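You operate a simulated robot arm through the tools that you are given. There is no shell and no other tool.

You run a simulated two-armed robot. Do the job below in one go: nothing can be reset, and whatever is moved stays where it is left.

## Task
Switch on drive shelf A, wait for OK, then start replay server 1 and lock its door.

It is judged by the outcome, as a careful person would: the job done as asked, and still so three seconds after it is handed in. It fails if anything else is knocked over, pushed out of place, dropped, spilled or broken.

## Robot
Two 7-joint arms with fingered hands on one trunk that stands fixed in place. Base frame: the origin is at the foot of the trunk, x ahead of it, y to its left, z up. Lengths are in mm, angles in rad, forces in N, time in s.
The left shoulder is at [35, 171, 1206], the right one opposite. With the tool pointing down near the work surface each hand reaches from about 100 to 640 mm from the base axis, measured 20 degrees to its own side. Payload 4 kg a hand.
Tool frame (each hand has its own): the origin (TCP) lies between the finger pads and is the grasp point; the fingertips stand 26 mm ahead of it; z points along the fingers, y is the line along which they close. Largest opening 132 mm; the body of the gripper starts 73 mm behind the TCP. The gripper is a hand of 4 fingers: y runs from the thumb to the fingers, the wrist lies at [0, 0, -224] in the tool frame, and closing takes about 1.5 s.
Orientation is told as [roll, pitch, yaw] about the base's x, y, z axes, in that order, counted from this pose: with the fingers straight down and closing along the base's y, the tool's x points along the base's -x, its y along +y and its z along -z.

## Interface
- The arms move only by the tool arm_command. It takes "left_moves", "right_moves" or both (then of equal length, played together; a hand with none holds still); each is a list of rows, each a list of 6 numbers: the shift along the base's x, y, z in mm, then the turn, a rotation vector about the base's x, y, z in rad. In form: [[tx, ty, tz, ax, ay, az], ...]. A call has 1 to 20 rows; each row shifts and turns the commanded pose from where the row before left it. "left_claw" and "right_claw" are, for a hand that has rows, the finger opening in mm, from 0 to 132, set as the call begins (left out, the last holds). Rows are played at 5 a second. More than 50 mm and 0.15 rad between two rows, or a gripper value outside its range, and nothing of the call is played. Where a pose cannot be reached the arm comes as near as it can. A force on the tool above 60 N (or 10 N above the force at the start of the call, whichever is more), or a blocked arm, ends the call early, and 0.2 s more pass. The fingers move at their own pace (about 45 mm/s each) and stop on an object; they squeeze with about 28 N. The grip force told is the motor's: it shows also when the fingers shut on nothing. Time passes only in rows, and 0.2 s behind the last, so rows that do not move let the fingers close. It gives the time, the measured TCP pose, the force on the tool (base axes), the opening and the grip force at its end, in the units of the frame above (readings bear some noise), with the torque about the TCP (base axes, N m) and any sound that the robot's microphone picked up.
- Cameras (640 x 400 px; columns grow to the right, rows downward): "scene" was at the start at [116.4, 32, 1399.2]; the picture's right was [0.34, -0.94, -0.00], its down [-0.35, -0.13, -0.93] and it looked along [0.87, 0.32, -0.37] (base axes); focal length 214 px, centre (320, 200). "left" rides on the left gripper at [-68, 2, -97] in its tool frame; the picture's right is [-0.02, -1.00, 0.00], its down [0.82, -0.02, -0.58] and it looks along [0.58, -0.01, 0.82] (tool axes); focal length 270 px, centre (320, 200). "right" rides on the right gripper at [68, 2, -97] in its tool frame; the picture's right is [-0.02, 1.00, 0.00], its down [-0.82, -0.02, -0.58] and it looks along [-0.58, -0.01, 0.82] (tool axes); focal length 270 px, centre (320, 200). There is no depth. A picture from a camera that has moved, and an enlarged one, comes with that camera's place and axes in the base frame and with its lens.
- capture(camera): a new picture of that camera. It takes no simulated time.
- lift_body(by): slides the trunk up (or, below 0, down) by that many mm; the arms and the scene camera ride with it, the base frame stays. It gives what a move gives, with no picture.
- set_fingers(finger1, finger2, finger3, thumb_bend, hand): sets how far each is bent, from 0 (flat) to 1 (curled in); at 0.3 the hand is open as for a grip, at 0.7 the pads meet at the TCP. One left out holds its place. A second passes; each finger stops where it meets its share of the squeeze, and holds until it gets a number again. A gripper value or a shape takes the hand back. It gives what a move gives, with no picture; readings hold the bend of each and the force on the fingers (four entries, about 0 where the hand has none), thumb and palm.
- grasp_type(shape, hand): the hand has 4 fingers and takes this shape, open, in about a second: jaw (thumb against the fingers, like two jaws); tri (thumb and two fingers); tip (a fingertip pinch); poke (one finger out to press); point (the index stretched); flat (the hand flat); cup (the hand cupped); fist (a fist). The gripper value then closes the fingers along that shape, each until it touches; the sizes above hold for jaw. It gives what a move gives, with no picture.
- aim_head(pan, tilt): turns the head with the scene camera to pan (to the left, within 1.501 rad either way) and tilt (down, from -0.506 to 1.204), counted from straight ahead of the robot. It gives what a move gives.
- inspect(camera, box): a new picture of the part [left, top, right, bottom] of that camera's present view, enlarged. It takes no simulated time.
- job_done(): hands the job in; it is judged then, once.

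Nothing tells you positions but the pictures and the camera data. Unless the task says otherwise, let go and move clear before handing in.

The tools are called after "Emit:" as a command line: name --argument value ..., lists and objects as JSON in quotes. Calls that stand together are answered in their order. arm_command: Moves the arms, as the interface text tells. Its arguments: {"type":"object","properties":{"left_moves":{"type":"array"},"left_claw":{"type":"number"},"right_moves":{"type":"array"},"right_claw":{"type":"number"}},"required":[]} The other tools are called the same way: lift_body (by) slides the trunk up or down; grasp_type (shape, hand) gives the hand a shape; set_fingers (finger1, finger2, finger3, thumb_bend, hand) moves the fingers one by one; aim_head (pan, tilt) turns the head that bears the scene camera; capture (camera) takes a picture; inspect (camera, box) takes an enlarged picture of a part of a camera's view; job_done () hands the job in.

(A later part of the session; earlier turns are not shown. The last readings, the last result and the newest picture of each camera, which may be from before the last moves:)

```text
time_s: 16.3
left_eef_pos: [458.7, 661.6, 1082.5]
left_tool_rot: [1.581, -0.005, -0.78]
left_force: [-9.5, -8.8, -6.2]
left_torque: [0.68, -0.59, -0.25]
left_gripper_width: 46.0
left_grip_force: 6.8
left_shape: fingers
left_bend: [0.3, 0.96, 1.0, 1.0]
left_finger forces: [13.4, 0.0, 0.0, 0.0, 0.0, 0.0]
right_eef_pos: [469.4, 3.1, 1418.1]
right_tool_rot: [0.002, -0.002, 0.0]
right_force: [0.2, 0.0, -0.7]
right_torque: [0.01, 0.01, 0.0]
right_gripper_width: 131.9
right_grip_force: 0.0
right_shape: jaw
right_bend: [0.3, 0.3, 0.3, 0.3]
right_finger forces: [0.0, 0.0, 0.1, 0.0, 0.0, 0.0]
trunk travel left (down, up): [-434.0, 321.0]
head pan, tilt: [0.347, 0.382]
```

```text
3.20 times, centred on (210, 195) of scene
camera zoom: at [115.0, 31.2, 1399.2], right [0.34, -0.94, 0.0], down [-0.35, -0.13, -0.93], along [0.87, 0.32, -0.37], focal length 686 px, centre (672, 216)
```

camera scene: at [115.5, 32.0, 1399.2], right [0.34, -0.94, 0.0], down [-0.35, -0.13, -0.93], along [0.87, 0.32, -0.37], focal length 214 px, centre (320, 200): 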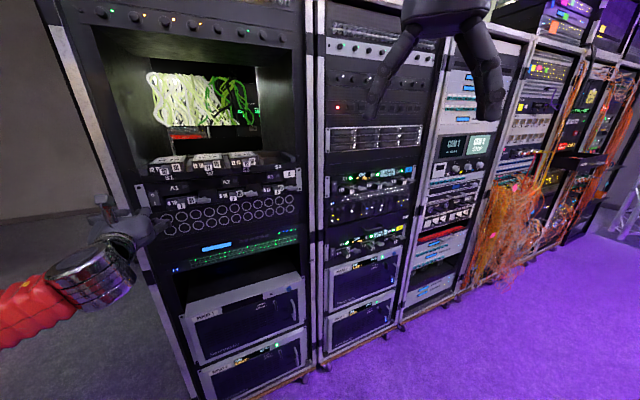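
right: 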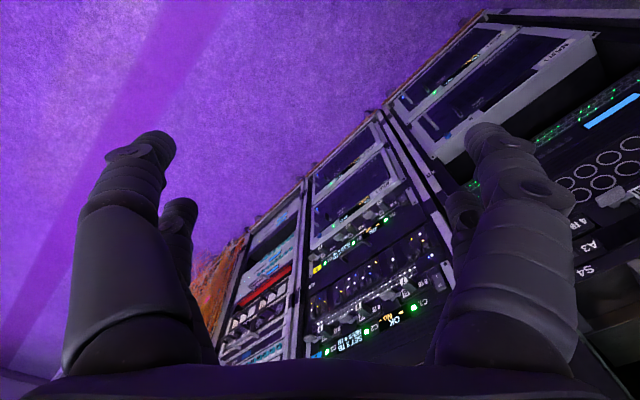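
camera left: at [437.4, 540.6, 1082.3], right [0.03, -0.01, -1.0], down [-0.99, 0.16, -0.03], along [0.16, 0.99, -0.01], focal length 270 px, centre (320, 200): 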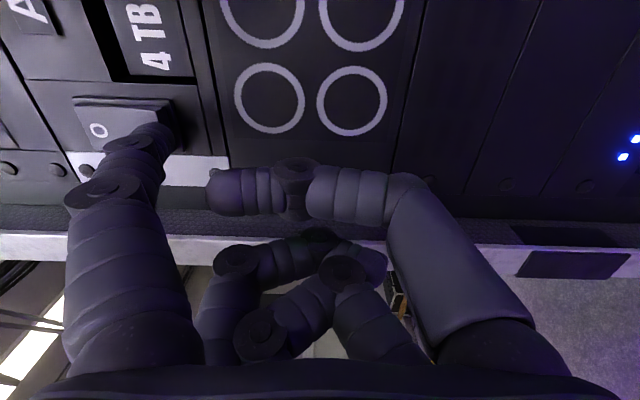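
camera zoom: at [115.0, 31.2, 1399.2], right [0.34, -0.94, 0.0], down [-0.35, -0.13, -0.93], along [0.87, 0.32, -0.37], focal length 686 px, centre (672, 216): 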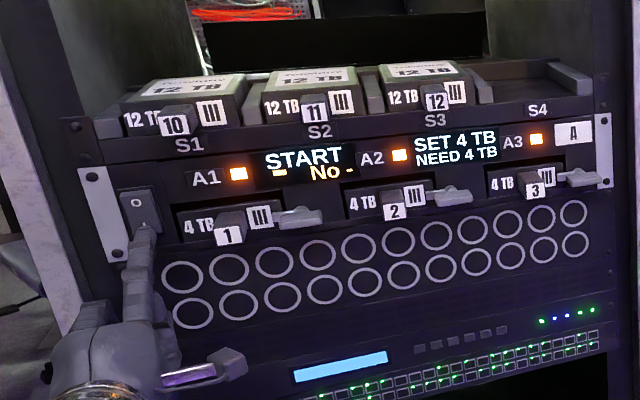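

The rocker flipped: shelf A shows START with amber lights, SET 4 TB / NEED 4 TB. I'll back the hand off and wait for OK.

Emit:
arm_command --left_moves '[[-3, -3, 0, 0, 0, 0], [-15, -15, 0, 0, 0, 0], [-20, -20, 0, 0, 0, 0], [-20, -20, 0, 0, 0, 0], [-20, -20, 0, 0, 0, 0], [0, 0, 0, 0, 0, 0], [0, 0, 0, 0, 0, 0], [0, 0, 0, 0, 0, 0], [0, 0, 0, 0, 0, 0], [0, 0, 0, 0, 0, 0], [0, 0, 0, 0, 0, 0], [0, 0, 0, 0, 0, 0], [0, 0, 0, 0, 0, 0]]'

Emit:
inspect --camera "scene" --box '[110, 160, 310, 230]'

Emit:
capture --camera "scene"

```text
time_s: 19.1
left_eef_pos: [379.7, 584.3, 1083.3]
left_tool_rot: [1.583, -0.006, -0.778]
left_force: [0.7, 0.0, -0.6]
left_torque: [-0.01, 0.01, 0.02]
left_gripper_width: 45.8
left_grip_force: 0.1
left_shape: fingers
left_bend: [0.3, 0.96, 1.0, 1.0]
left_finger forces: [0.0, 0.0, 0.1, 0.0, 0.0, 0.0]
right_eef_pos: [471.5, 3.7, 1416.8]
right_tool_rot: [0.0, -0.001, 0.001]
right_force: [-0.4, 0.0, 1.7]
right_torque: [-0.01, 0.01, 0.02]
right_gripper_width: 132.1
right_grip_force: 0.0
right_shape: jaw
right_bend: [0.3, 0.3, 0.3, 0.3]
right_finger forces: [0.0, 0.0, 0.0, 0.1, 0.0, 0.0]
trunk travel left (down, up): [-434.0, 321.0]
head pan, tilt: [0.347, 0.382]
```

```text
3.20 times, centred on (210, 195) of scene
camera zoom: at [116.3, 31.9, 1399.2], right [0.34, -0.94, 0.0], down [-0.35, -0.13, -0.93], along [0.87, 0.32, -0.37], focal length 686 px, centre (672, 216)
```

zoom: 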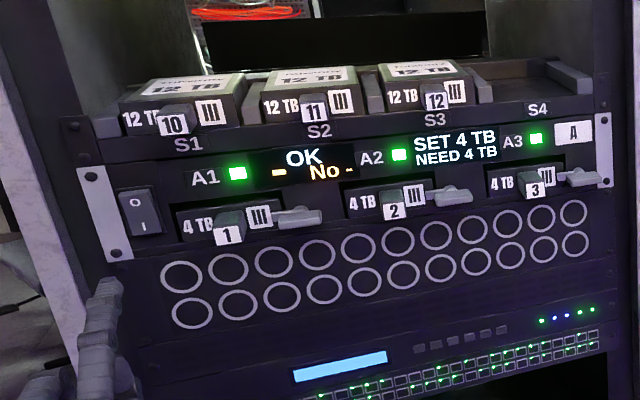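

```text
taken
camera scene: at [116.3, 31.9, 1399.2], right [0.34, -0.94, 0.0], down [-0.35, -0.13, -0.93], along [0.87, 0.32, -0.37], focal length 214 px, centre (320, 200)
```

scene: 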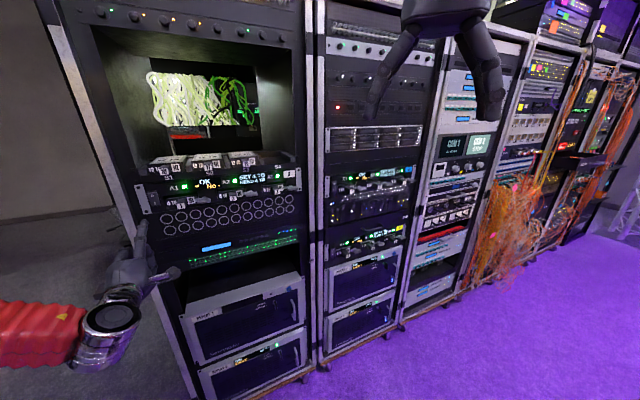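

Shelf A now shows OK with green lights. Next is Replay 1, which sits low at around z 600, so I'll draw the left hand back and look downward for obstacles before lowering the trunk.

Emit:
arm_command --left_moves '[[-10, -20, 0, 0, 0, 0], [-10, -20, 0, 0, 0, 0], [-10, -20, 0, 0, 0, 0], [-10, -20, 0, 0, 0, 0], [0, 0, 0, 0, 0, 0]]'

Emit:
aim_head --pan 0.6 --tilt 0.9

Emit:
capture --camera "scene"

Emit:
aim_head --pan 1.3 --tilt 0.9

Emit:
capture --camera "scene"

Emit:
aim_head --pan -0.2 --tilt 1.0

Emit:
capture --camera "scene"

```text
time_s: 20.3
left_eef_pos: [374.9, 530.1, 1056.6]
left_tool_rot: [1.584, -0.004, -0.777]
left_force: [0.4, 0.5, -0.7]
left_torque: [0.03, 0.03, -0.04]
left_gripper_width: 45.5
left_grip_force: 0.1
left_shape: fingers
left_bend: [0.3, 0.96, 1.0, 1.0]
left_finger forces: [0.0, 0.0, 0.0, 0.1, 0.0, 0.0]
left hand out of reach, approached as far as the arm can: row 2, 3, 4
right_eef_pos: [469.9, 4.5, 1416.7]
right_tool_rot: [-0.001, 0.0, -0.001]
right_force: [1.1, -0.1, 0.6]
right_torque: [0.01, 0.01, -0.01]
right_gripper_width: 131.7
right_grip_force: 0.0
right_shape: jaw
right_bend: [0.3, 0.3, 0.3, 0.3]
right_finger forces: [0.0, 0.1, 0.1, 0.0, 0.0, 0.0]
trunk travel left (down, up): [-434.0, 321.0]
head pan, tilt: [0.347, 0.382]
```

```text
time_s: 21.2
left_eef_pos: [374.8, 530.3, 1055.8]
left_tool_rot: [1.584, -0.005, -0.778]
left_force: [0.6, -0.5, 0.7]
left_torque: [-0.02, 0.0, 0.01]
left_gripper_width: 45.9
left_grip_force: 0.1
left_shape: fingers
left_bend: [0.3, 0.96, 1.0, 1.0]
left_finger forces: [0.0, 0.0, 0.0, 0.0, 0.1, 0.0]
right_eef_pos: [471.2, 4.4, 1418.2]
right_tool_rot: [0.0, 0.0, 0.001]
right_force: [-0.4, 0.1, -0.2]
right_torque: [0.0, 0.02, -0.02]
right_gripper_width: 131.9
right_grip_force: 0.0
right_shape: jaw
right_bend: [0.3, 0.3, 0.3, 0.3]
right_finger forces: [0.0, 0.0, 0.0, 0.1, 0.0, 0.0]
trunk travel left (down, up): [-434.0, 321.0]
head pan, tilt: [0.6, 0.901]
```

```text
taken
camera scene: at [91.3, 43.0, 1354.6], right [0.56, -0.83, 0.0], down [-0.65, -0.44, -0.62], along [0.51, 0.35, -0.78], focal length 214 px, centre (320, 200)
```

scene: 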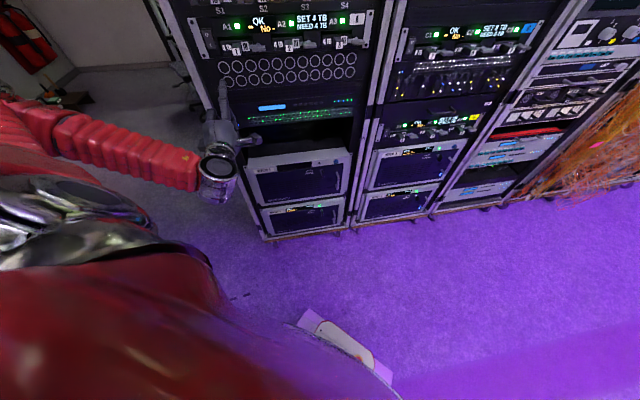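

```text
time_s: 22.3
left_eef_pos: [376.0, 529.6, 1057.3]
left_tool_rot: [1.582, -0.004, -0.779]
left_force: [0.2, 0.0, -0.6]
left_torque: [0.01, 0.0, 0.0]
left_gripper_width: 45.9
left_grip_force: 0.0
left_shape: fingers
left_bend: [0.3, 0.96, 1.0, 1.0]
left_finger forces: [0.1, 0.0, 0.0, 0.1, 0.0, 0.0]
right_eef_pos: [470.5, 5.1, 1416.6]
right_tool_rot: [0.0, -0.001, 0.0]
right_force: [0.2, 0.4, 0.0]
right_torque: [-0.01, -0.02, -0.01]
right_gripper_width: 132.1
right_grip_force: 0.1
right_shape: jaw
right_bend: [0.3, 0.3, 0.3, 0.3]
right_finger forces: [0.0, 0.1, 0.0, 0.1, 0.0, 0.0]
trunk travel left (down, up): [-434.0, 321.0]
head pan, tilt: [1.3, 0.901]
```

```text
taken
camera scene: at [49.2, 73.0, 1354.6], right [0.96, -0.27, 0.0], down [-0.21, -0.76, -0.62], along [0.17, 0.6, -0.78], focal length 214 px, centre (320, 200)
```

scene: 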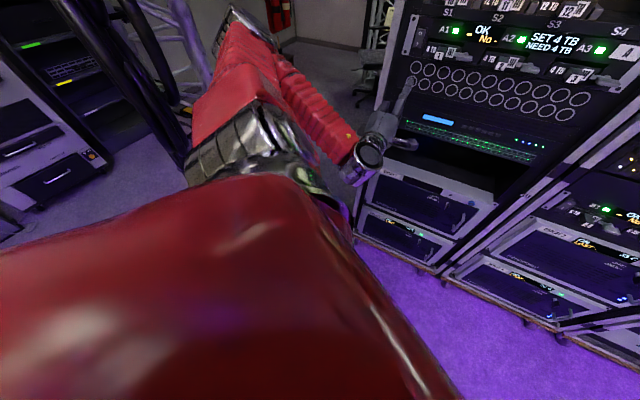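

```text
time_s: 23.9
left_eef_pos: [375.6, 529.9, 1055.5]
left_tool_rot: [1.584, -0.004, -0.78]
left_force: [-0.8, -0.3, -0.1]
left_torque: [-0.01, -0.02, 0.02]
left_gripper_width: 45.8
left_grip_force: 0.0
left_shape: fingers
left_bend: [0.3, 0.96, 1.0, 1.0]
left_finger forces: [0.0, 0.0, 0.0, 0.0, 0.1, 0.0]
right_eef_pos: [471.3, 5.5, 1417.5]
right_tool_rot: [0.001, 0.0, 0.001]
right_force: [0.2, -0.8, -0.5]
right_torque: [-0.01, -0.02, 0.01]
right_gripper_width: 131.5
right_grip_force: 0.1
right_shape: jaw
right_bend: [0.3, 0.3, 0.3, 0.3]
right_finger forces: [0.0, 0.1, 0.1, 0.0, 0.1, 0.0]
trunk travel left (down, up): [-434.0, 321.0]
head pan, tilt: [-0.201, 1.0]
```

```text
taken
camera scene: at [97.3, -13.5, 1347.3], right [-0.2, -0.98, 0.0], down [-0.83, 0.17, -0.54], along [0.53, -0.11, -0.84], focal length 214 px, centre (320, 200)
```

scene: 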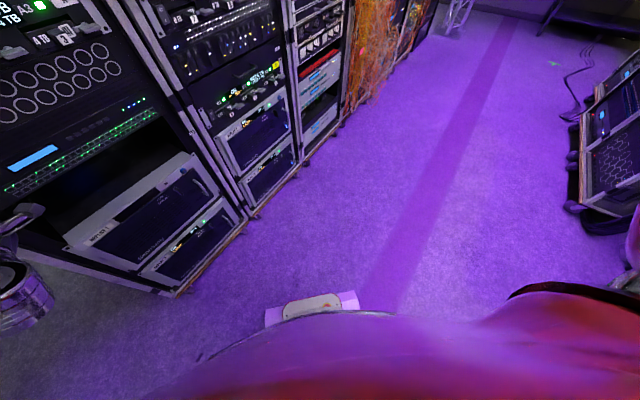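

The area below is clear: only flat floor between the robot and the racks, and the arm has room beside rack 1. I'll lower the trunk 420 mm and re-aim the head at Replay 1.

Emit:
lift_body --by -420

Emit:
aim_head --pan 0.5 --tilt 0.55

Emit:
capture --camera "scene"

Emit:
capture --camera "left"

```text
refused: -420 is not a number from -400 to 400
```

```text
time_s: 25.0
left_eef_pos: [376.0, 531.2, 1057.4]
left_tool_rot: [1.582, -0.004, -0.779]
left_force: [-0.5, -0.6, -0.8]
left_torque: [0.01, 0.02, 0.0]
left_gripper_width: 45.8
left_grip_force: 0.1
left_shape: fingers
left_bend: [0.3, 0.96, 1.0, 1.0]
left_finger forces: [0.0, 0.1, 0.1, 0.1, 0.0, 0.1]
right_eef_pos: [471.5, 3.5, 1416.7]
right_tool_rot: [0.0, 0.001, 0.001]
right_force: [-0.6, -1.1, -0.3]
right_torque: [-0.01, -0.01, -0.01]
right_gripper_width: 131.9
right_grip_force: 0.1
right_shape: jaw
right_bend: [0.3, 0.3, 0.3, 0.3]
right_finger forces: [0.1, 0.1, 0.1, 0.0, 0.0, 0.1]
trunk travel left (down, up): [-434.0, 321.0]
head pan, tilt: [0.499, 0.55]
```

```text
taken
camera scene: at [107.9, 43.2, 1383.8], right [0.48, -0.88, 0.0], down [-0.46, -0.25, -0.85], along [0.75, 0.41, -0.52], focal length 214 px, centre (320, 200)
```

scene: 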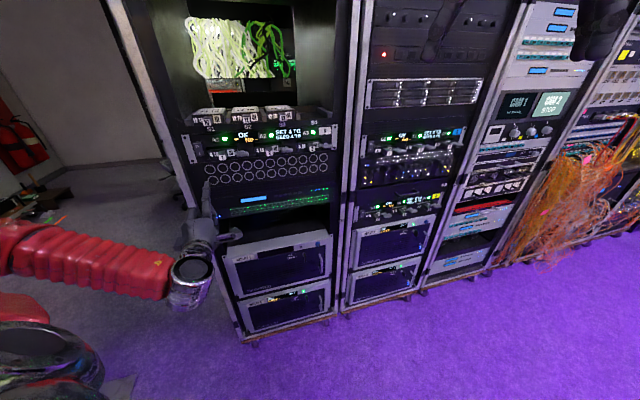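

```text
taken
camera left: at [357.9, 413.3, 1056.3], right [0.03, -0.01, -1.0], down [-0.99, 0.16, -0.03], along [0.16, 0.99, -0.01], focal length 270 px, centre (320, 200)
```

left: 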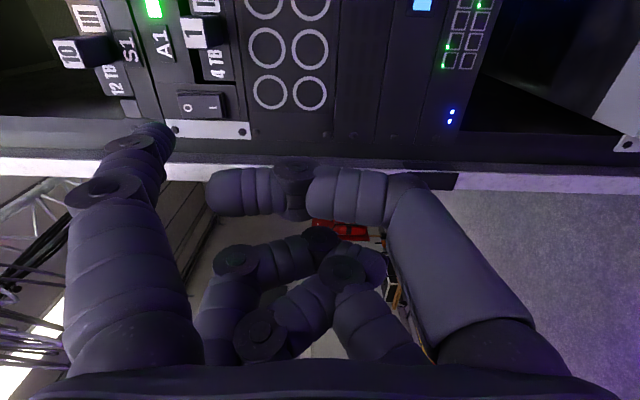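

The lift refused anything beyond 400 mm in one go, so nothing moved. I'll lower 400 mm and look again.

Emit:
lift_body --by -400

Emit:
capture --camera "scene"

Emit:
capture --camera "left"

Emit:
capture --camera "right"

```text
time_s: 28.8
left_eef_pos: [384.7, 530.7, 510.5]
left_tool_rot: [1.247, 0.318, -0.831]
left_force: [-0.6, -0.4, -0.1]
left_torque: [-0.01, 0.01, 0.01]
left_gripper_width: 45.9
left_grip_force: 0.0
left_shape: fingers
left_bend: [0.3, 0.96, 1.0, 1.0]
left_finger forces: [0.0, 0.1, 0.0, 0.1, 0.0, 0.0]
right_eef_pos: [500.1, 5.6, 993.7]
right_tool_rot: [0.002, 0.067, -0.001]
right_force: [-0.1, -0.7, 0.7]
right_torque: [-0.01, -0.04, -0.02]
right_gripper_width: 131.7
right_grip_force: 0.0
right_shape: jaw
right_bend: [0.3, 0.3, 0.3, 0.3]
right_finger forces: [0.0, 0.1, 0.0, 0.0, 0.0, 0.1]
trunk travel left (down, up): [-34.0, 721.0]
head pan, tilt: [0.499, 0.55]
```

```text
taken
camera scene: at [270.7, 43.3, 965.0], right [0.48, -0.88, 0.0], down [-0.46, -0.25, -0.85], along [0.75, 0.41, -0.52], focal length 214 px, centre (320, 200)
```

scene: 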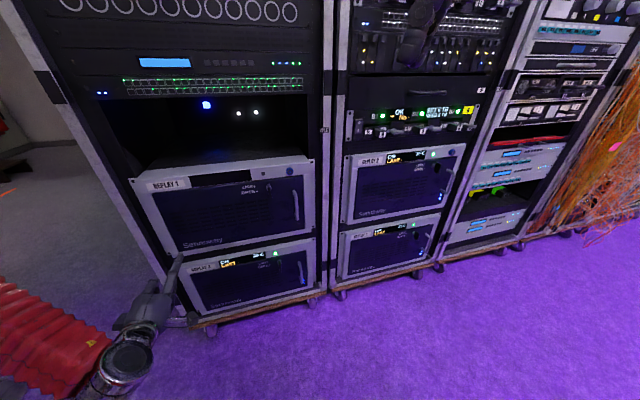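

```text
taken
camera left: at [369.1, 414.0, 518.8], right [-0.42, -0.01, -0.91], down [-0.9, 0.16, 0.41], along [0.14, 0.99, -0.08], focal length 270 px, centre (320, 200)
```

left: 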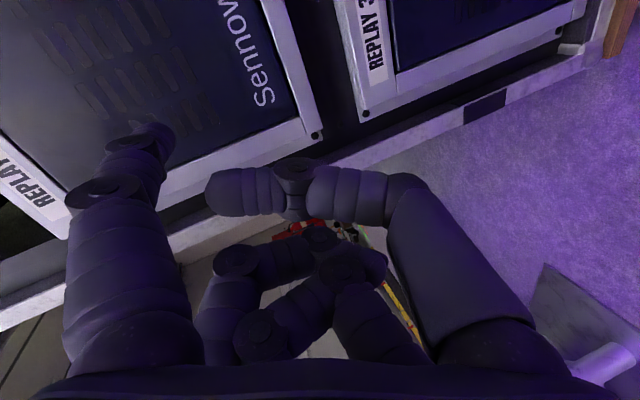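

```text
taken
camera right: at [438.5, 5.5, 1092.5], right [0.02, 1.0, 0.0], down [0.85, -0.02, 0.52], along [0.52, -0.01, -0.85], focal length 270 px, centre (320, 200)
```

right: 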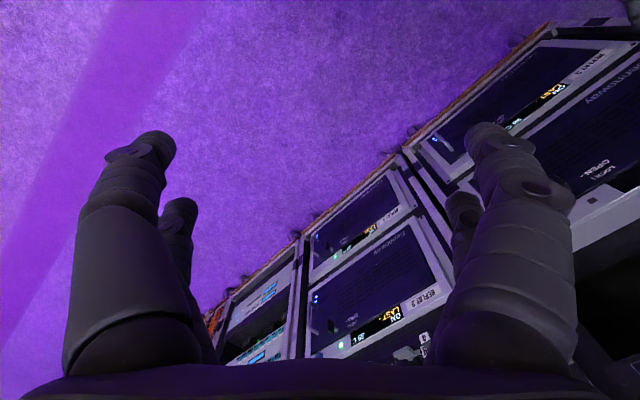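

The trunk is lower now and leans forward a bit; nothing was touched. Replay 1 is now in clear view, so I'll zoom in on its button, door edge and lever.

Emit:
inspect --camera "scene" --box '[120, 145, 328, 275]'

Emit:
inspect --camera "scene" --box '[232, 150, 328, 210]'

Emit:
inspect --camera "scene" --box '[264, 190, 328, 230]'

Emit:
inspect --camera "scene" --box '[240, 240, 336, 300]'

```text
3.08 times, centred on (224, 210) of scene
camera zoom: at [270.7, 43.3, 965.0], right [0.48, -0.88, 0.0], down [-0.46, -0.25, -0.85], along [0.75, 0.41, -0.52], focal length 660 px, centre (615, 169)
```

zoom: 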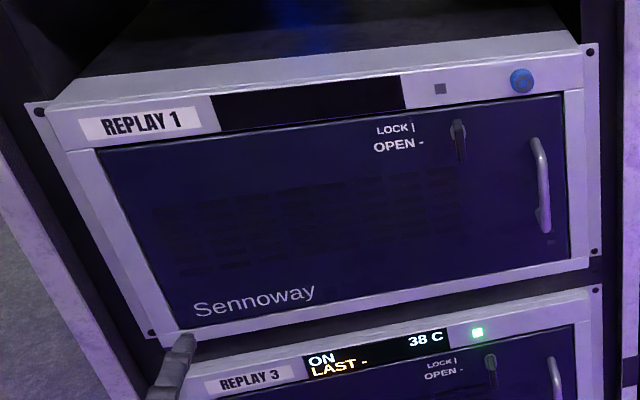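

```text
6.67 times, centred on (280, 180) of scene
camera zoom: at [270.7, 43.3, 965.0], right [0.48, -0.88, 0.0], down [-0.46, -0.25, -0.85], along [0.75, 0.41, -0.52], focal length 1430 px, centre (587, 333)
```

zoom: 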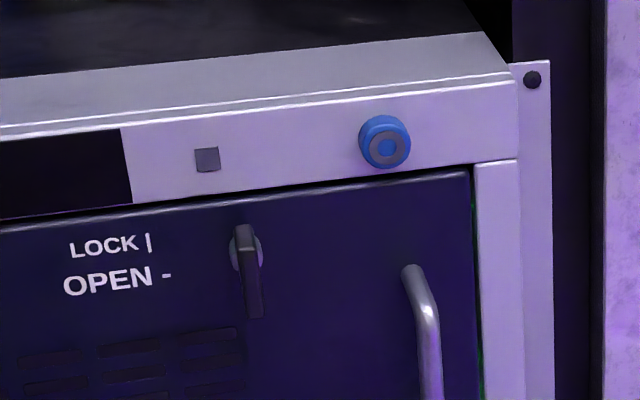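

```text
10.00 times, centred on (296, 210) of scene
camera zoom: at [270.7, 43.3, 965.0], right [0.48, -0.88, 0.0], down [-0.46, -0.25, -0.85], along [0.75, 0.41, -0.52], focal length 2145 px, centre (560, 100)
```

zoom: 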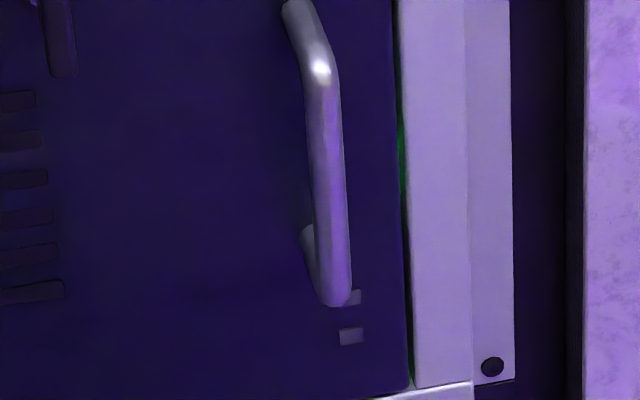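

```text
6.67 times, centred on (288, 270) of scene
camera zoom: at [270.7, 43.3, 965.0], right [0.48, -0.88, 0.0], down [-0.46, -0.25, -0.85], along [0.75, 0.41, -0.52], focal length 1430 px, centre (533, -267)
```

zoom: 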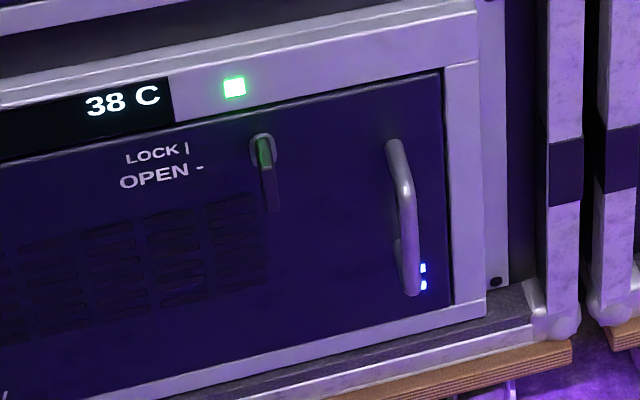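

Re-triangulating from both head positions: button face ≈ (727, 392, 713), lever blade ≈ (665, 422, 675), handle ≈ (718, 370, 613), with the rack plane consistent. I'll bring the left hand level, roll it back so the camera is on top, and move in front of the lever about 150 mm off for a close look.

Emit:
arm_command --left_moves '[[12.5, -15.4, 12.9, 0, -0.1433, 0], [12.5, -15.4, 12.9, 0, -0.1433, 0], [12.5, -15.4, 12.9, 0, -0.1433, 0], [12.5, -15.4, 12.9, -0.1, -0.1014, 0], [12.5, -15.4, 12.9, -0.1, -0.1014, 0], [12.5, -15.4, 12.9, -0.1, -0.1014, 0], [12.5, -15.4, 12.9, -0.1, -0.1014, 0], [12.5, -15.4, 12.9, -0.1, -0.1014, 0], [12.5, -15.4, 12.9, -0.1, -0.1014, 0], [12.5, -15.4, 12.9, -0.1, -0.1014, 0], [12.5, -15.4, 12.9, -0.1, -0.1014, 0], [12.5, -15.4, 12.9, -0.1, -0.1014, 0], [12.5, -15.4, 12.9, -0.1, -0.1014, 0], [12.5, -15.4, 12.9, -0.1, -0.1014, 0], [0, 0, 0, 0, 0, 0]]'

Emit:
capture --camera "left"

Emit:
capture --camera "scene"

```text
time_s: 31.7
left_eef_pos: [555.9, 347.7, 686.0]
left_tool_rot: [1.984, -1.221, -1.211]
left_force: [-0.3, 1.3, 1.0]
left_torque: [-0.01, 0.0, 0.01]
left_gripper_width: 45.7
left_grip_force: 0.1
left_shape: fingers
left_bend: [0.3, 0.96, 1.0, 1.0]
left_finger forces: [0.0, 0.0, 0.0, 0.0, 0.1, 0.0]
left hand out of reach, approached as far as the arm can: row 5, 6, 7
right_eef_pos: [498.6, 4.9, 993.4]
right_tool_rot: [0.0, 0.066, 0.0]
right_force: [0.6, 0.4, 1.2]
right_torque: [0.0, -0.04, 0.0]
right_gripper_width: 131.8
right_grip_force: 0.0
right_shape: jaw
right_bend: [0.3, 0.3, 0.3, 0.3]
right_finger forces: [0.0, 0.0, 0.1, 0.0, 0.0, 0.0]
trunk travel left (down, up): [-34.0, 721.0]
head pan, tilt: [0.499, 0.55]
stopped in row 14 (left hand): the arm was blocked; the commanded pose is now the measured one
```

```text
taken
camera left: at [495.2, 261.7, 735.9], right [0.68, -0.67, -0.29], down [-0.5, -0.14, -0.85], along [0.53, 0.73, -0.44], focal length 270 px, centre (320, 200)
```

left: 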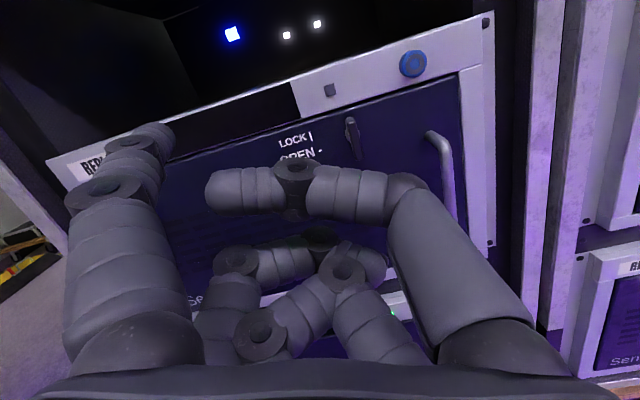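

```text
taken
camera scene: at [270.9, 43.5, 964.9], right [0.48, -0.88, 0.0], down [-0.46, -0.25, -0.85], along [0.75, 0.41, -0.52], focal length 214 px, centre (320, 200)
```

scene: 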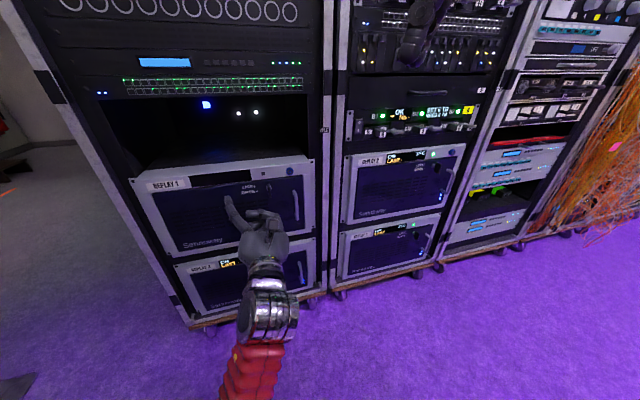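

The arm stopped slightly short of the full roll, but nothing was touched and the view is good. I'll zoom in on the button, lever and door edge.

Emit:
inspect --camera "left" --box '[360, 20, 520, 120]'

Emit:
inspect --camera "left" --box '[280, 80, 440, 180]'

Emit:
inspect --camera "left" --box '[400, 110, 520, 270]'

Emit:
inspect --camera "left" --box '[160, 0, 340, 120]'

```text
4.00 times, centred on (440, 70) of left
camera zoom: at [495.2, 261.7, 735.9], right [0.68, -0.67, -0.29], down [-0.5, -0.14, -0.85], along [0.53, 0.73, -0.44], focal length 1081 px, centre (-160, 720)
```

zoom: 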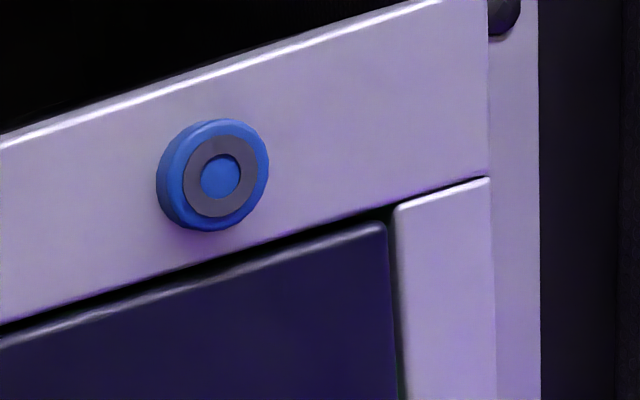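

```text
4.00 times, centred on (360, 130) of left
camera zoom: at [495.2, 261.7, 735.9], right [0.68, -0.67, -0.29], down [-0.5, -0.14, -0.85], along [0.53, 0.73, -0.44], focal length 1081 px, centre (160, 480)
```

zoom: 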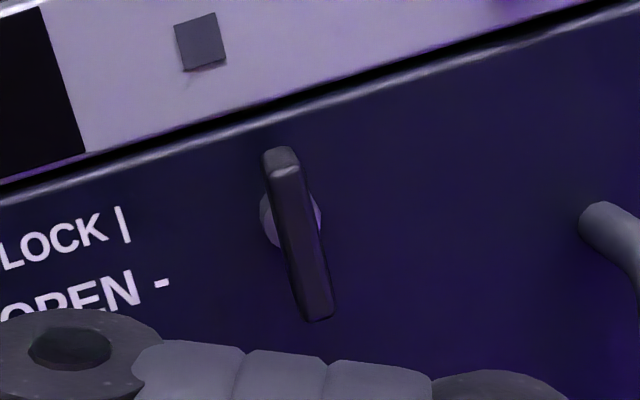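

```text
2.50 times, centred on (460, 190) of left
camera zoom: at [495.2, 261.7, 735.9], right [0.68, -0.67, -0.29], down [-0.5, -0.14, -0.85], along [0.53, 0.73, -0.44], focal length 676 px, centre (-30, 225)
```

zoom: 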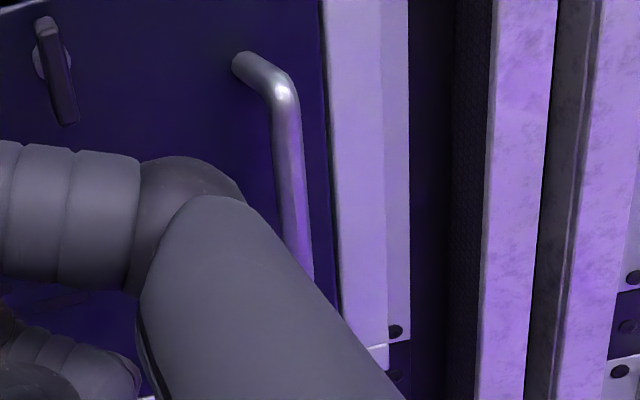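

```text
3.33 times, centred on (250, 60) of left
camera zoom: at [495.2, 261.7, 735.9], right [0.68, -0.67, -0.29], down [-0.5, -0.14, -0.85], along [0.53, 0.73, -0.44], focal length 901 px, centre (553, 667)
```

zoom: 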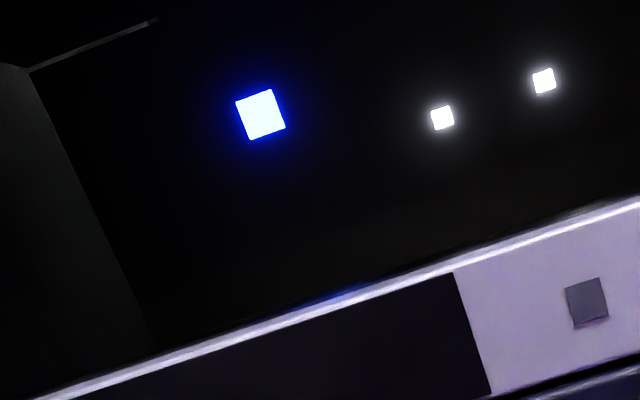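

The lever is vertical, which the label gives as LOCK, and the blue part is a protruding cap with an unlit ring. Before touching anything I want to compare the door gap of Replay 1 with Replay 3 more closely for signs of a hidden control or an ajar door.

Emit:
inspect --camera "scene" --box '[292, 164, 316, 179]'

Emit:
inspect --camera "scene" --box '[288, 195, 320, 215]'

Emit:
inspect --camera "scene" --box '[292, 236, 324, 256]'

Emit:
inspect --camera "scene" --box '[344, 140, 472, 220]'

Emit:
inspect --camera "scene" --box '[240, 155, 336, 325]'

Emit:
inspect --camera "left" --box '[440, 60, 500, 100]'

```text
16.00 times, centred on (304, 172) of scene
camera zoom: at [270.9, 43.5, 964.9], right [0.48, -0.88, 0.0], down [-0.46, -0.25, -0.85], along [0.75, 0.41, -0.52], focal length 3432 px, centre (576, 656)
```

zoom: 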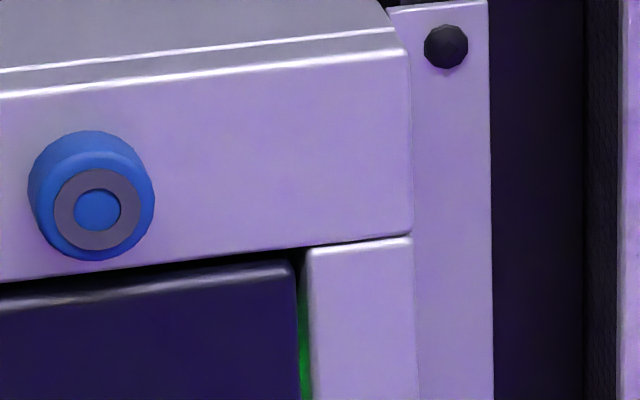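

```text
16.00 times, centred on (304, 205) of scene
camera zoom: at [270.9, 43.5, 964.9], right [0.48, -0.88, 0.0], down [-0.46, -0.25, -0.85], along [0.75, 0.41, -0.52], focal length 3432 px, centre (576, 120)
```

zoom: 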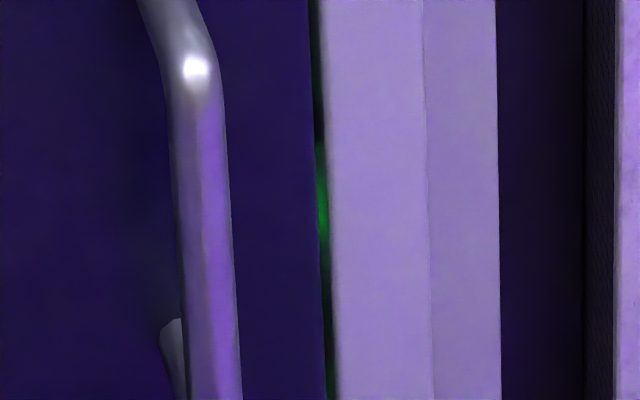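

```text
16.00 times, centred on (308, 246) of scene
camera zoom: at [270.9, 43.5, 964.9], right [0.48, -0.88, 0.0], down [-0.46, -0.25, -0.85], along [0.75, 0.41, -0.52], focal length 3432 px, centre (512, -536)
```

zoom: 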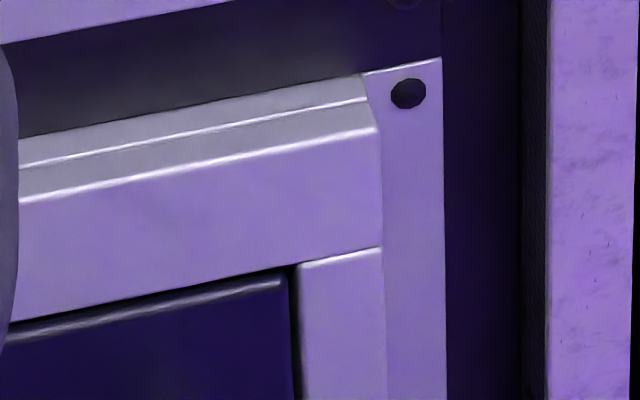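

```text
5.00 times, centred on (408, 180) of scene
camera zoom: at [270.9, 43.5, 964.9], right [0.48, -0.88, 0.0], down [-0.46, -0.25, -0.85], along [0.75, 0.41, -0.52], focal length 1072 px, centre (-120, 300)
```

zoom: 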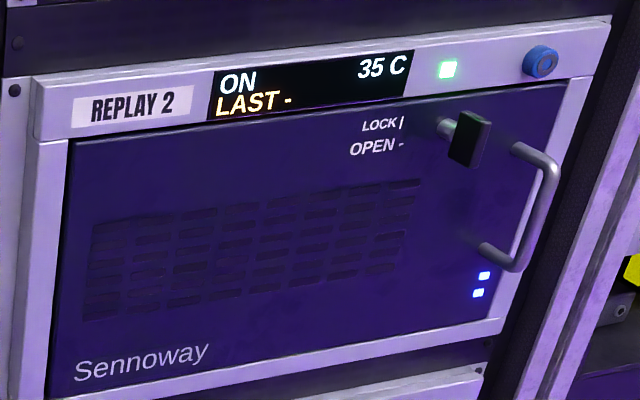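

```text
2.35 times, centred on (288, 240) of scene
camera zoom: at [270.9, 43.5, 964.9], right [0.48, -0.88, 0.0], down [-0.46, -0.25, -0.85], along [0.75, 0.41, -0.52], focal length 505 px, centre (395, 106)
```

zoom: 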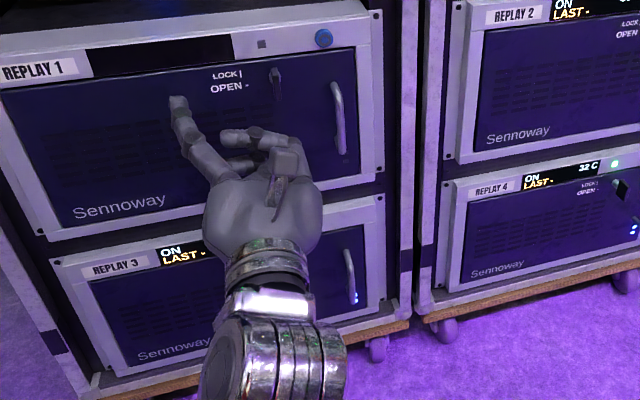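

```text
10.00 times, centred on (470, 80) of left
camera zoom: at [495.2, 261.7, 735.9], right [0.68, -0.67, -0.29], down [-0.5, -0.14, -0.85], along [0.53, 0.73, -0.44], focal length 2703 px, centre (-1180, 1400)
```

zoom: 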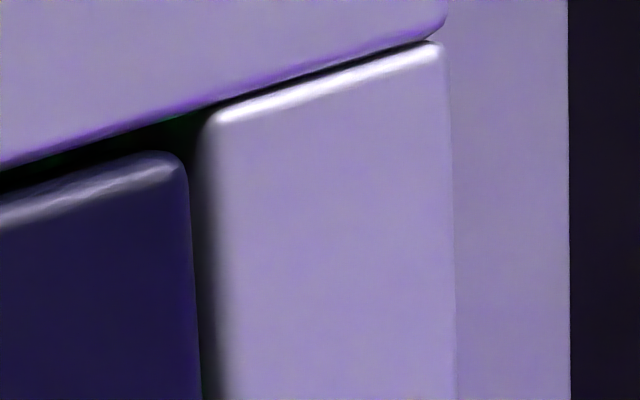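

There is a faint green glow inside Replay 1's door gap (not in Replay 3), and the blue caps exist only on 1 and 2, so I think the start control is behind the door. Opening it to look is reversible, so I'll shape the left hand as a narrow jaw and move to just in front of the lever at about (682, 435, 663).

Emit:
grasp_type --shape "jaw" --hand "left"

Emit:
arm_command --left_moves '[[15, 7.4, -4.6, -0.041, -0.041, 0], [15, 7.4, -4.6, -0.041, -0.041, 0], [15, 7.4, -4.6, -0.041, -0.041, 0], [15, 7.4, -4.6, -0.041, -0.041, 0], [16, 7.4, -4.6, -0.041, -0.041, 0], [0, 0, 0, 0, 0, 0]]' --left_claw 56

Emit:
capture --camera "left"

Emit:
capture --camera "scene"

```text
time_s: 32.6
left_eef_pos: [557.4, 347.1, 686.0]
left_tool_rot: [1.982, -1.223, -1.212]
left_force: [-0.2, 0.0, -0.4]
left_torque: [-0.01, -0.03, 0.0]
left_gripper_width: 132.0
left_grip_force: 0.1
left_shape: jaw
left_bend: [0.3, 0.3, 0.3, 0.3]
left_finger forces: [0.1, 0.0, 0.0, 0.0, 0.1, 0.0]
right_eef_pos: [500.5, 4.5, 993.6]
right_tool_rot: [0.001, 0.068, 0.001]
right_force: [-0.3, -0.1, 0.5]
right_torque: [-0.04, -0.02, 0.0]
right_gripper_width: 131.6
right_grip_force: 0.0
right_shape: jaw
right_bend: [0.3, 0.3, 0.3, 0.3]
right_finger forces: [0.0, 0.0, 0.0, 0.1, 0.0, 0.0]
trunk travel left (down, up): [-34.0, 721.0]
head pan, tilt: [0.499, 0.55]
```

```text
time_s: 33.5
left_eef_pos: [605.5, 392.8, 689.5]
left_tool_rot: [2.378, -1.228, -1.59]
left_force: [-0.5, -0.8, 0.3]
left_torque: [0.02, -0.01, 0.02]
left_gripper_width: 56.7
left_grip_force: 0.1
left_shape: jaw
left_bend: [0.73, 0.73, 0.73, 0.7]
left_finger forces: [0.0, 0.1, 0.1, 0.0, 0.0, 0.1]
right_eef_pos: [498.6, 5.0, 994.5]
right_tool_rot: [0.0, 0.065, 0.001]
right_force: [0.5, 0.0, 0.0]
right_torque: [-0.01, -0.05, 0.04]
right_gripper_width: 132.1
right_grip_force: 0.1
right_shape: jaw
right_bend: [0.3, 0.3, 0.3, 0.3]
right_finger forces: [0.0, 0.0, 0.0, 0.0, 0.0, 0.0]
trunk travel left (down, up): [-34.0, 721.0]
head pan, tilt: [0.499, 0.55]
stopped in row 4 (left hand): the arm was blocked; the commanded pose is now the measured one
```

```text
taken
camera left: at [537.3, 305.5, 729.6], right [0.71, -0.67, -0.21], down [-0.39, -0.13, -0.91], along [0.59, 0.73, -0.35], focal length 270 px, centre (320, 200)
```

left: 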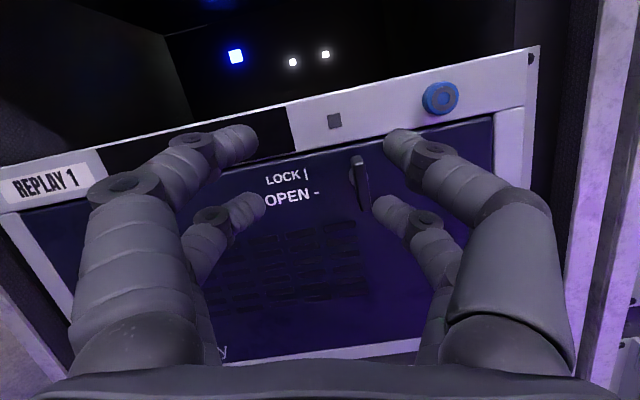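

```text
taken
camera scene: at [270.9, 43.3, 964.9], right [0.48, -0.88, 0.0], down [-0.46, -0.25, -0.85], along [0.75, 0.41, -0.52], focal length 214 px, centre (320, 200)
```

scene: 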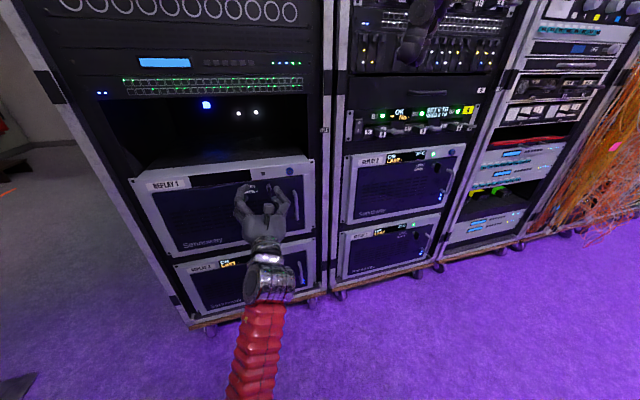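

The arm reports being blocked without contact force, which looks like a joint limit with the elbow so low and the wrist bent up. I'll raise the trunk 150 mm (the hand rises into the free gap in front of the rack) and approach from a better posture.

Emit:
arm_command --left_moves '[[-20, -20, 0, 0, 0, 0], [-20, -20, 0, 0, 0, 0], [0, 0, 0, 0, 0, 0]]'

Emit:
lift_body --by 150

Emit:
capture --camera "scene"

Emit:
capture --camera "left"

```text
time_s: 34.0
left_eef_pos: [579.6, 375.3, 740.1]
left_tool_rot: [2.515, -1.059, -1.715]
left_force: [0.7, -0.7, -0.4]
left_torque: [0.02, 0.0, 0.0]
left_gripper_width: 56.4
left_grip_force: 0.0
left_shape: jaw
left_bend: [0.73, 0.73, 0.73, 0.7]
left_finger forces: [0.1, 0.0, 0.0, 0.0, 0.0, 0.0]
right_eef_pos: [499.3, 4.9, 994.6]
right_tool_rot: [0.001, 0.068, 0.001]
right_force: [0.5, 0.2, -0.5]
right_torque: [-0.04, 0.0, 0.01]
right_gripper_width: 131.7
right_grip_force: 0.1
right_shape: jaw
right_bend: [0.3, 0.3, 0.3, 0.3]
right_finger forces: [0.1, 0.1, 0.0, 0.1, 0.0, 0.0]
trunk travel left (down, up): [-34.0, 721.0]
head pan, tilt: [0.499, 0.55]
stopped in row 2 (left hand): the arm was blocked; the commanded pose is now the measured one
```

```text
time_s: 34.8
left_eef_pos: [578.4, 385.3, 809.4]
left_tool_rot: [2.503, -0.901, -1.693]
left_force: [0.4, -1.0, 0.6]
left_torque: [0.0, -0.01, 0.02]
left_gripper_width: 56.4
left_grip_force: 0.1
left_shape: jaw
left_bend: [0.73, 0.73, 0.73, 0.7]
left_finger forces: [0.1, 0.0, 0.1, 0.0, 0.0, 0.0]
right_eef_pos: [493.1, 4.6, 1039.5]
right_tool_rot: [-0.001, 0.053, 0.001]
right_force: [1.0, -0.6, 0.0]
right_torque: [-0.01, 0.05, -0.01]
right_gripper_width: 131.8
right_grip_force: 0.0
right_shape: jaw
right_bend: [0.3, 0.3, 0.3, 0.3]
right_finger forces: [0.1, 0.0, 0.1, 0.0, 0.0, 0.0]
trunk travel left (down, up): [-73.0, 683.0]
head pan, tilt: [0.499, 0.55]
stopped: the arm was blocked; the commanded pose is now the measured one
```

```text
taken
camera scene: at [249.5, 43.3, 1008.3], right [0.48, -0.88, 0.0], down [-0.46, -0.25, -0.85], along [0.75, 0.41, -0.52], focal length 214 px, centre (320, 200)
```

scene: 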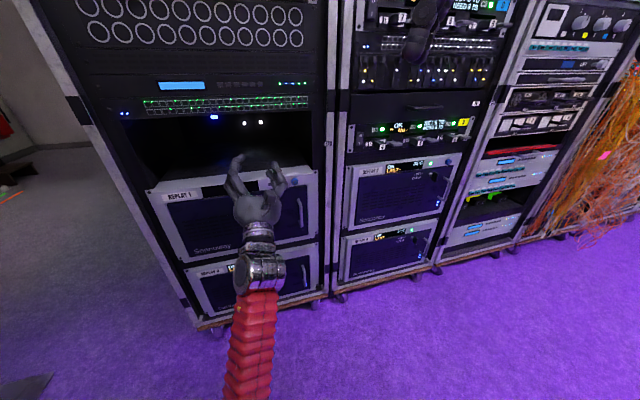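

```text
taken
camera left: at [507.2, 291.3, 812.9], right [0.74, -0.58, -0.35], down [-0.31, 0.17, -0.94], along [0.6, 0.8, -0.05], focal length 270 px, centre (320, 200)
```

left: 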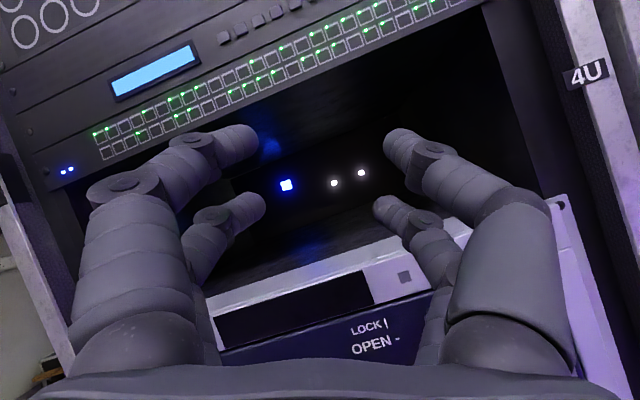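

Something is blocking the left arm even during the lift, possibly its elbow against the robot's own body. I'll aim the head down to see the whole arm.

Emit:
aim_head --pan 0.6 --tilt 1.2

Emit:
capture --camera "scene"

Emit:
aim_head --pan 1.4 --tilt 1.2

Emit:
capture --camera "scene"

Emit:
capture --camera "right"

```text
time_s: 35.8
left_eef_pos: [577.2, 386.6, 806.8]
left_tool_rot: [2.502, -0.9, -1.69]
left_force: [-0.6, 0.0, -0.2]
left_torque: [-0.03, -0.01, 0.01]
left_gripper_width: 56.6
left_grip_force: 0.0
left_shape: jaw
left_bend: [0.73, 0.73, 0.73, 0.7]
left_finger forces: [0.0, 0.1, 0.0, 0.0, 0.1, 0.1]
right_eef_pos: [494.1, 4.7, 1038.0]
right_tool_rot: [-0.001, 0.054, 0.002]
right_force: [-0.6, 0.0, -0.1]
right_torque: [-0.01, 0.02, 0.01]
right_gripper_width: 131.8
right_grip_force: 0.1
right_shape: jaw
right_bend: [0.3, 0.3, 0.3, 0.3]
right_finger forces: [0.1, 0.1, 0.0, 0.1, 0.0, 0.1]
trunk travel left (down, up): [-73.0, 683.0]
head pan, tilt: [0.6, 1.201]
```

```text
taken
camera scene: at [217.0, 31.9, 958.4], right [0.57, -0.82, 0.0], down [-0.77, -0.53, -0.36], along [0.3, 0.21, -0.93], focal length 214 px, centre (320, 200)
```

scene: 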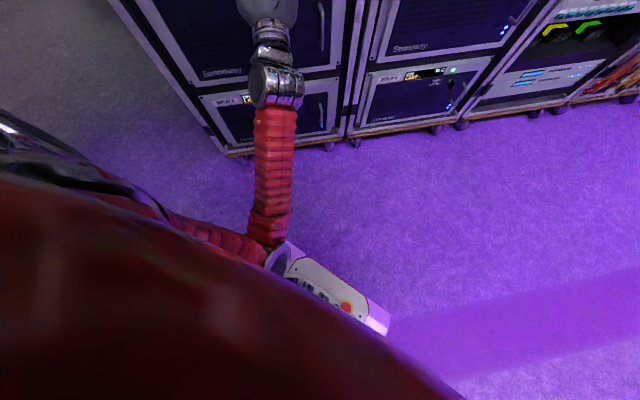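

```text
time_s: 36.9
left_eef_pos: [577.1, 385.5, 807.3]
left_tool_rot: [2.499, -0.901, -1.691]
left_force: [-0.2, -0.5, 0.0]
left_torque: [0.0, -0.03, 0.01]
left_gripper_width: 56.6
left_grip_force: 0.1
left_shape: jaw
left_bend: [0.73, 0.73, 0.73, 0.7]
left_finger forces: [0.0, 0.0, 0.0, 0.1, 0.1, 0.0]
right_eef_pos: [493.9, 4.4, 1039.1]
right_tool_rot: [0.0, 0.052, 0.003]
right_force: [0.1, -0.1, -0.3]
right_torque: [0.01, -0.04, 0.01]
right_gripper_width: 131.5
right_grip_force: 0.0
right_shape: jaw
right_bend: [0.3, 0.3, 0.3, 0.3]
right_finger forces: [0.0, 0.0, 0.1, 0.0, 0.1, 0.0]
trunk travel left (down, up): [-73.0, 683.0]
head pan, tilt: [1.4, 1.201]
```

```text
taken
camera scene: at [180.4, 55.4, 958.4], right [0.99, -0.17, 0.0], down [-0.16, -0.92, -0.36], along [0.06, 0.36, -0.93], focal length 214 px, centre (320, 200)
```

scene: 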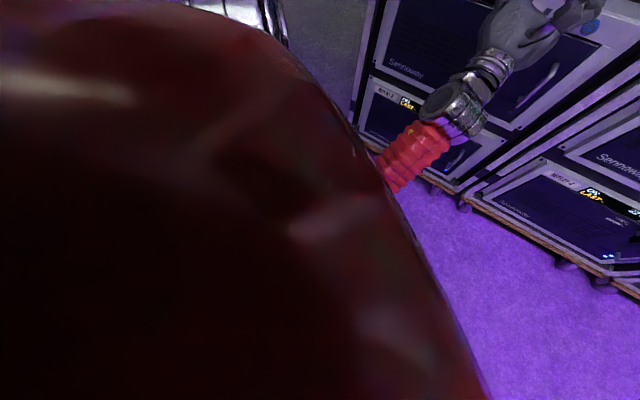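

```text
taken
camera right: at [431.7, 5.6, 1136.8], right [0.02, 1.0, 0.0], down [0.85, -0.02, 0.53], along [0.53, -0.01, -0.85], focal length 270 px, centre (320, 200)
```

right: 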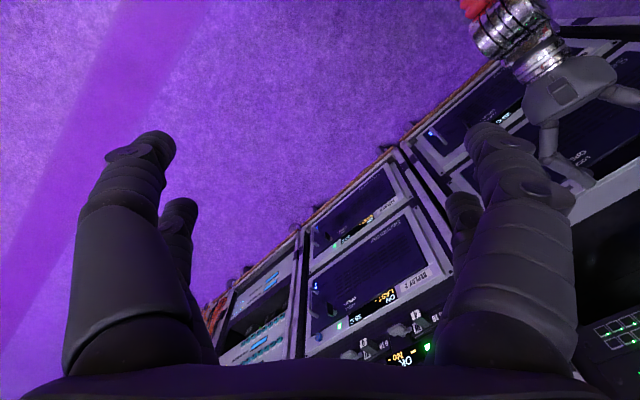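

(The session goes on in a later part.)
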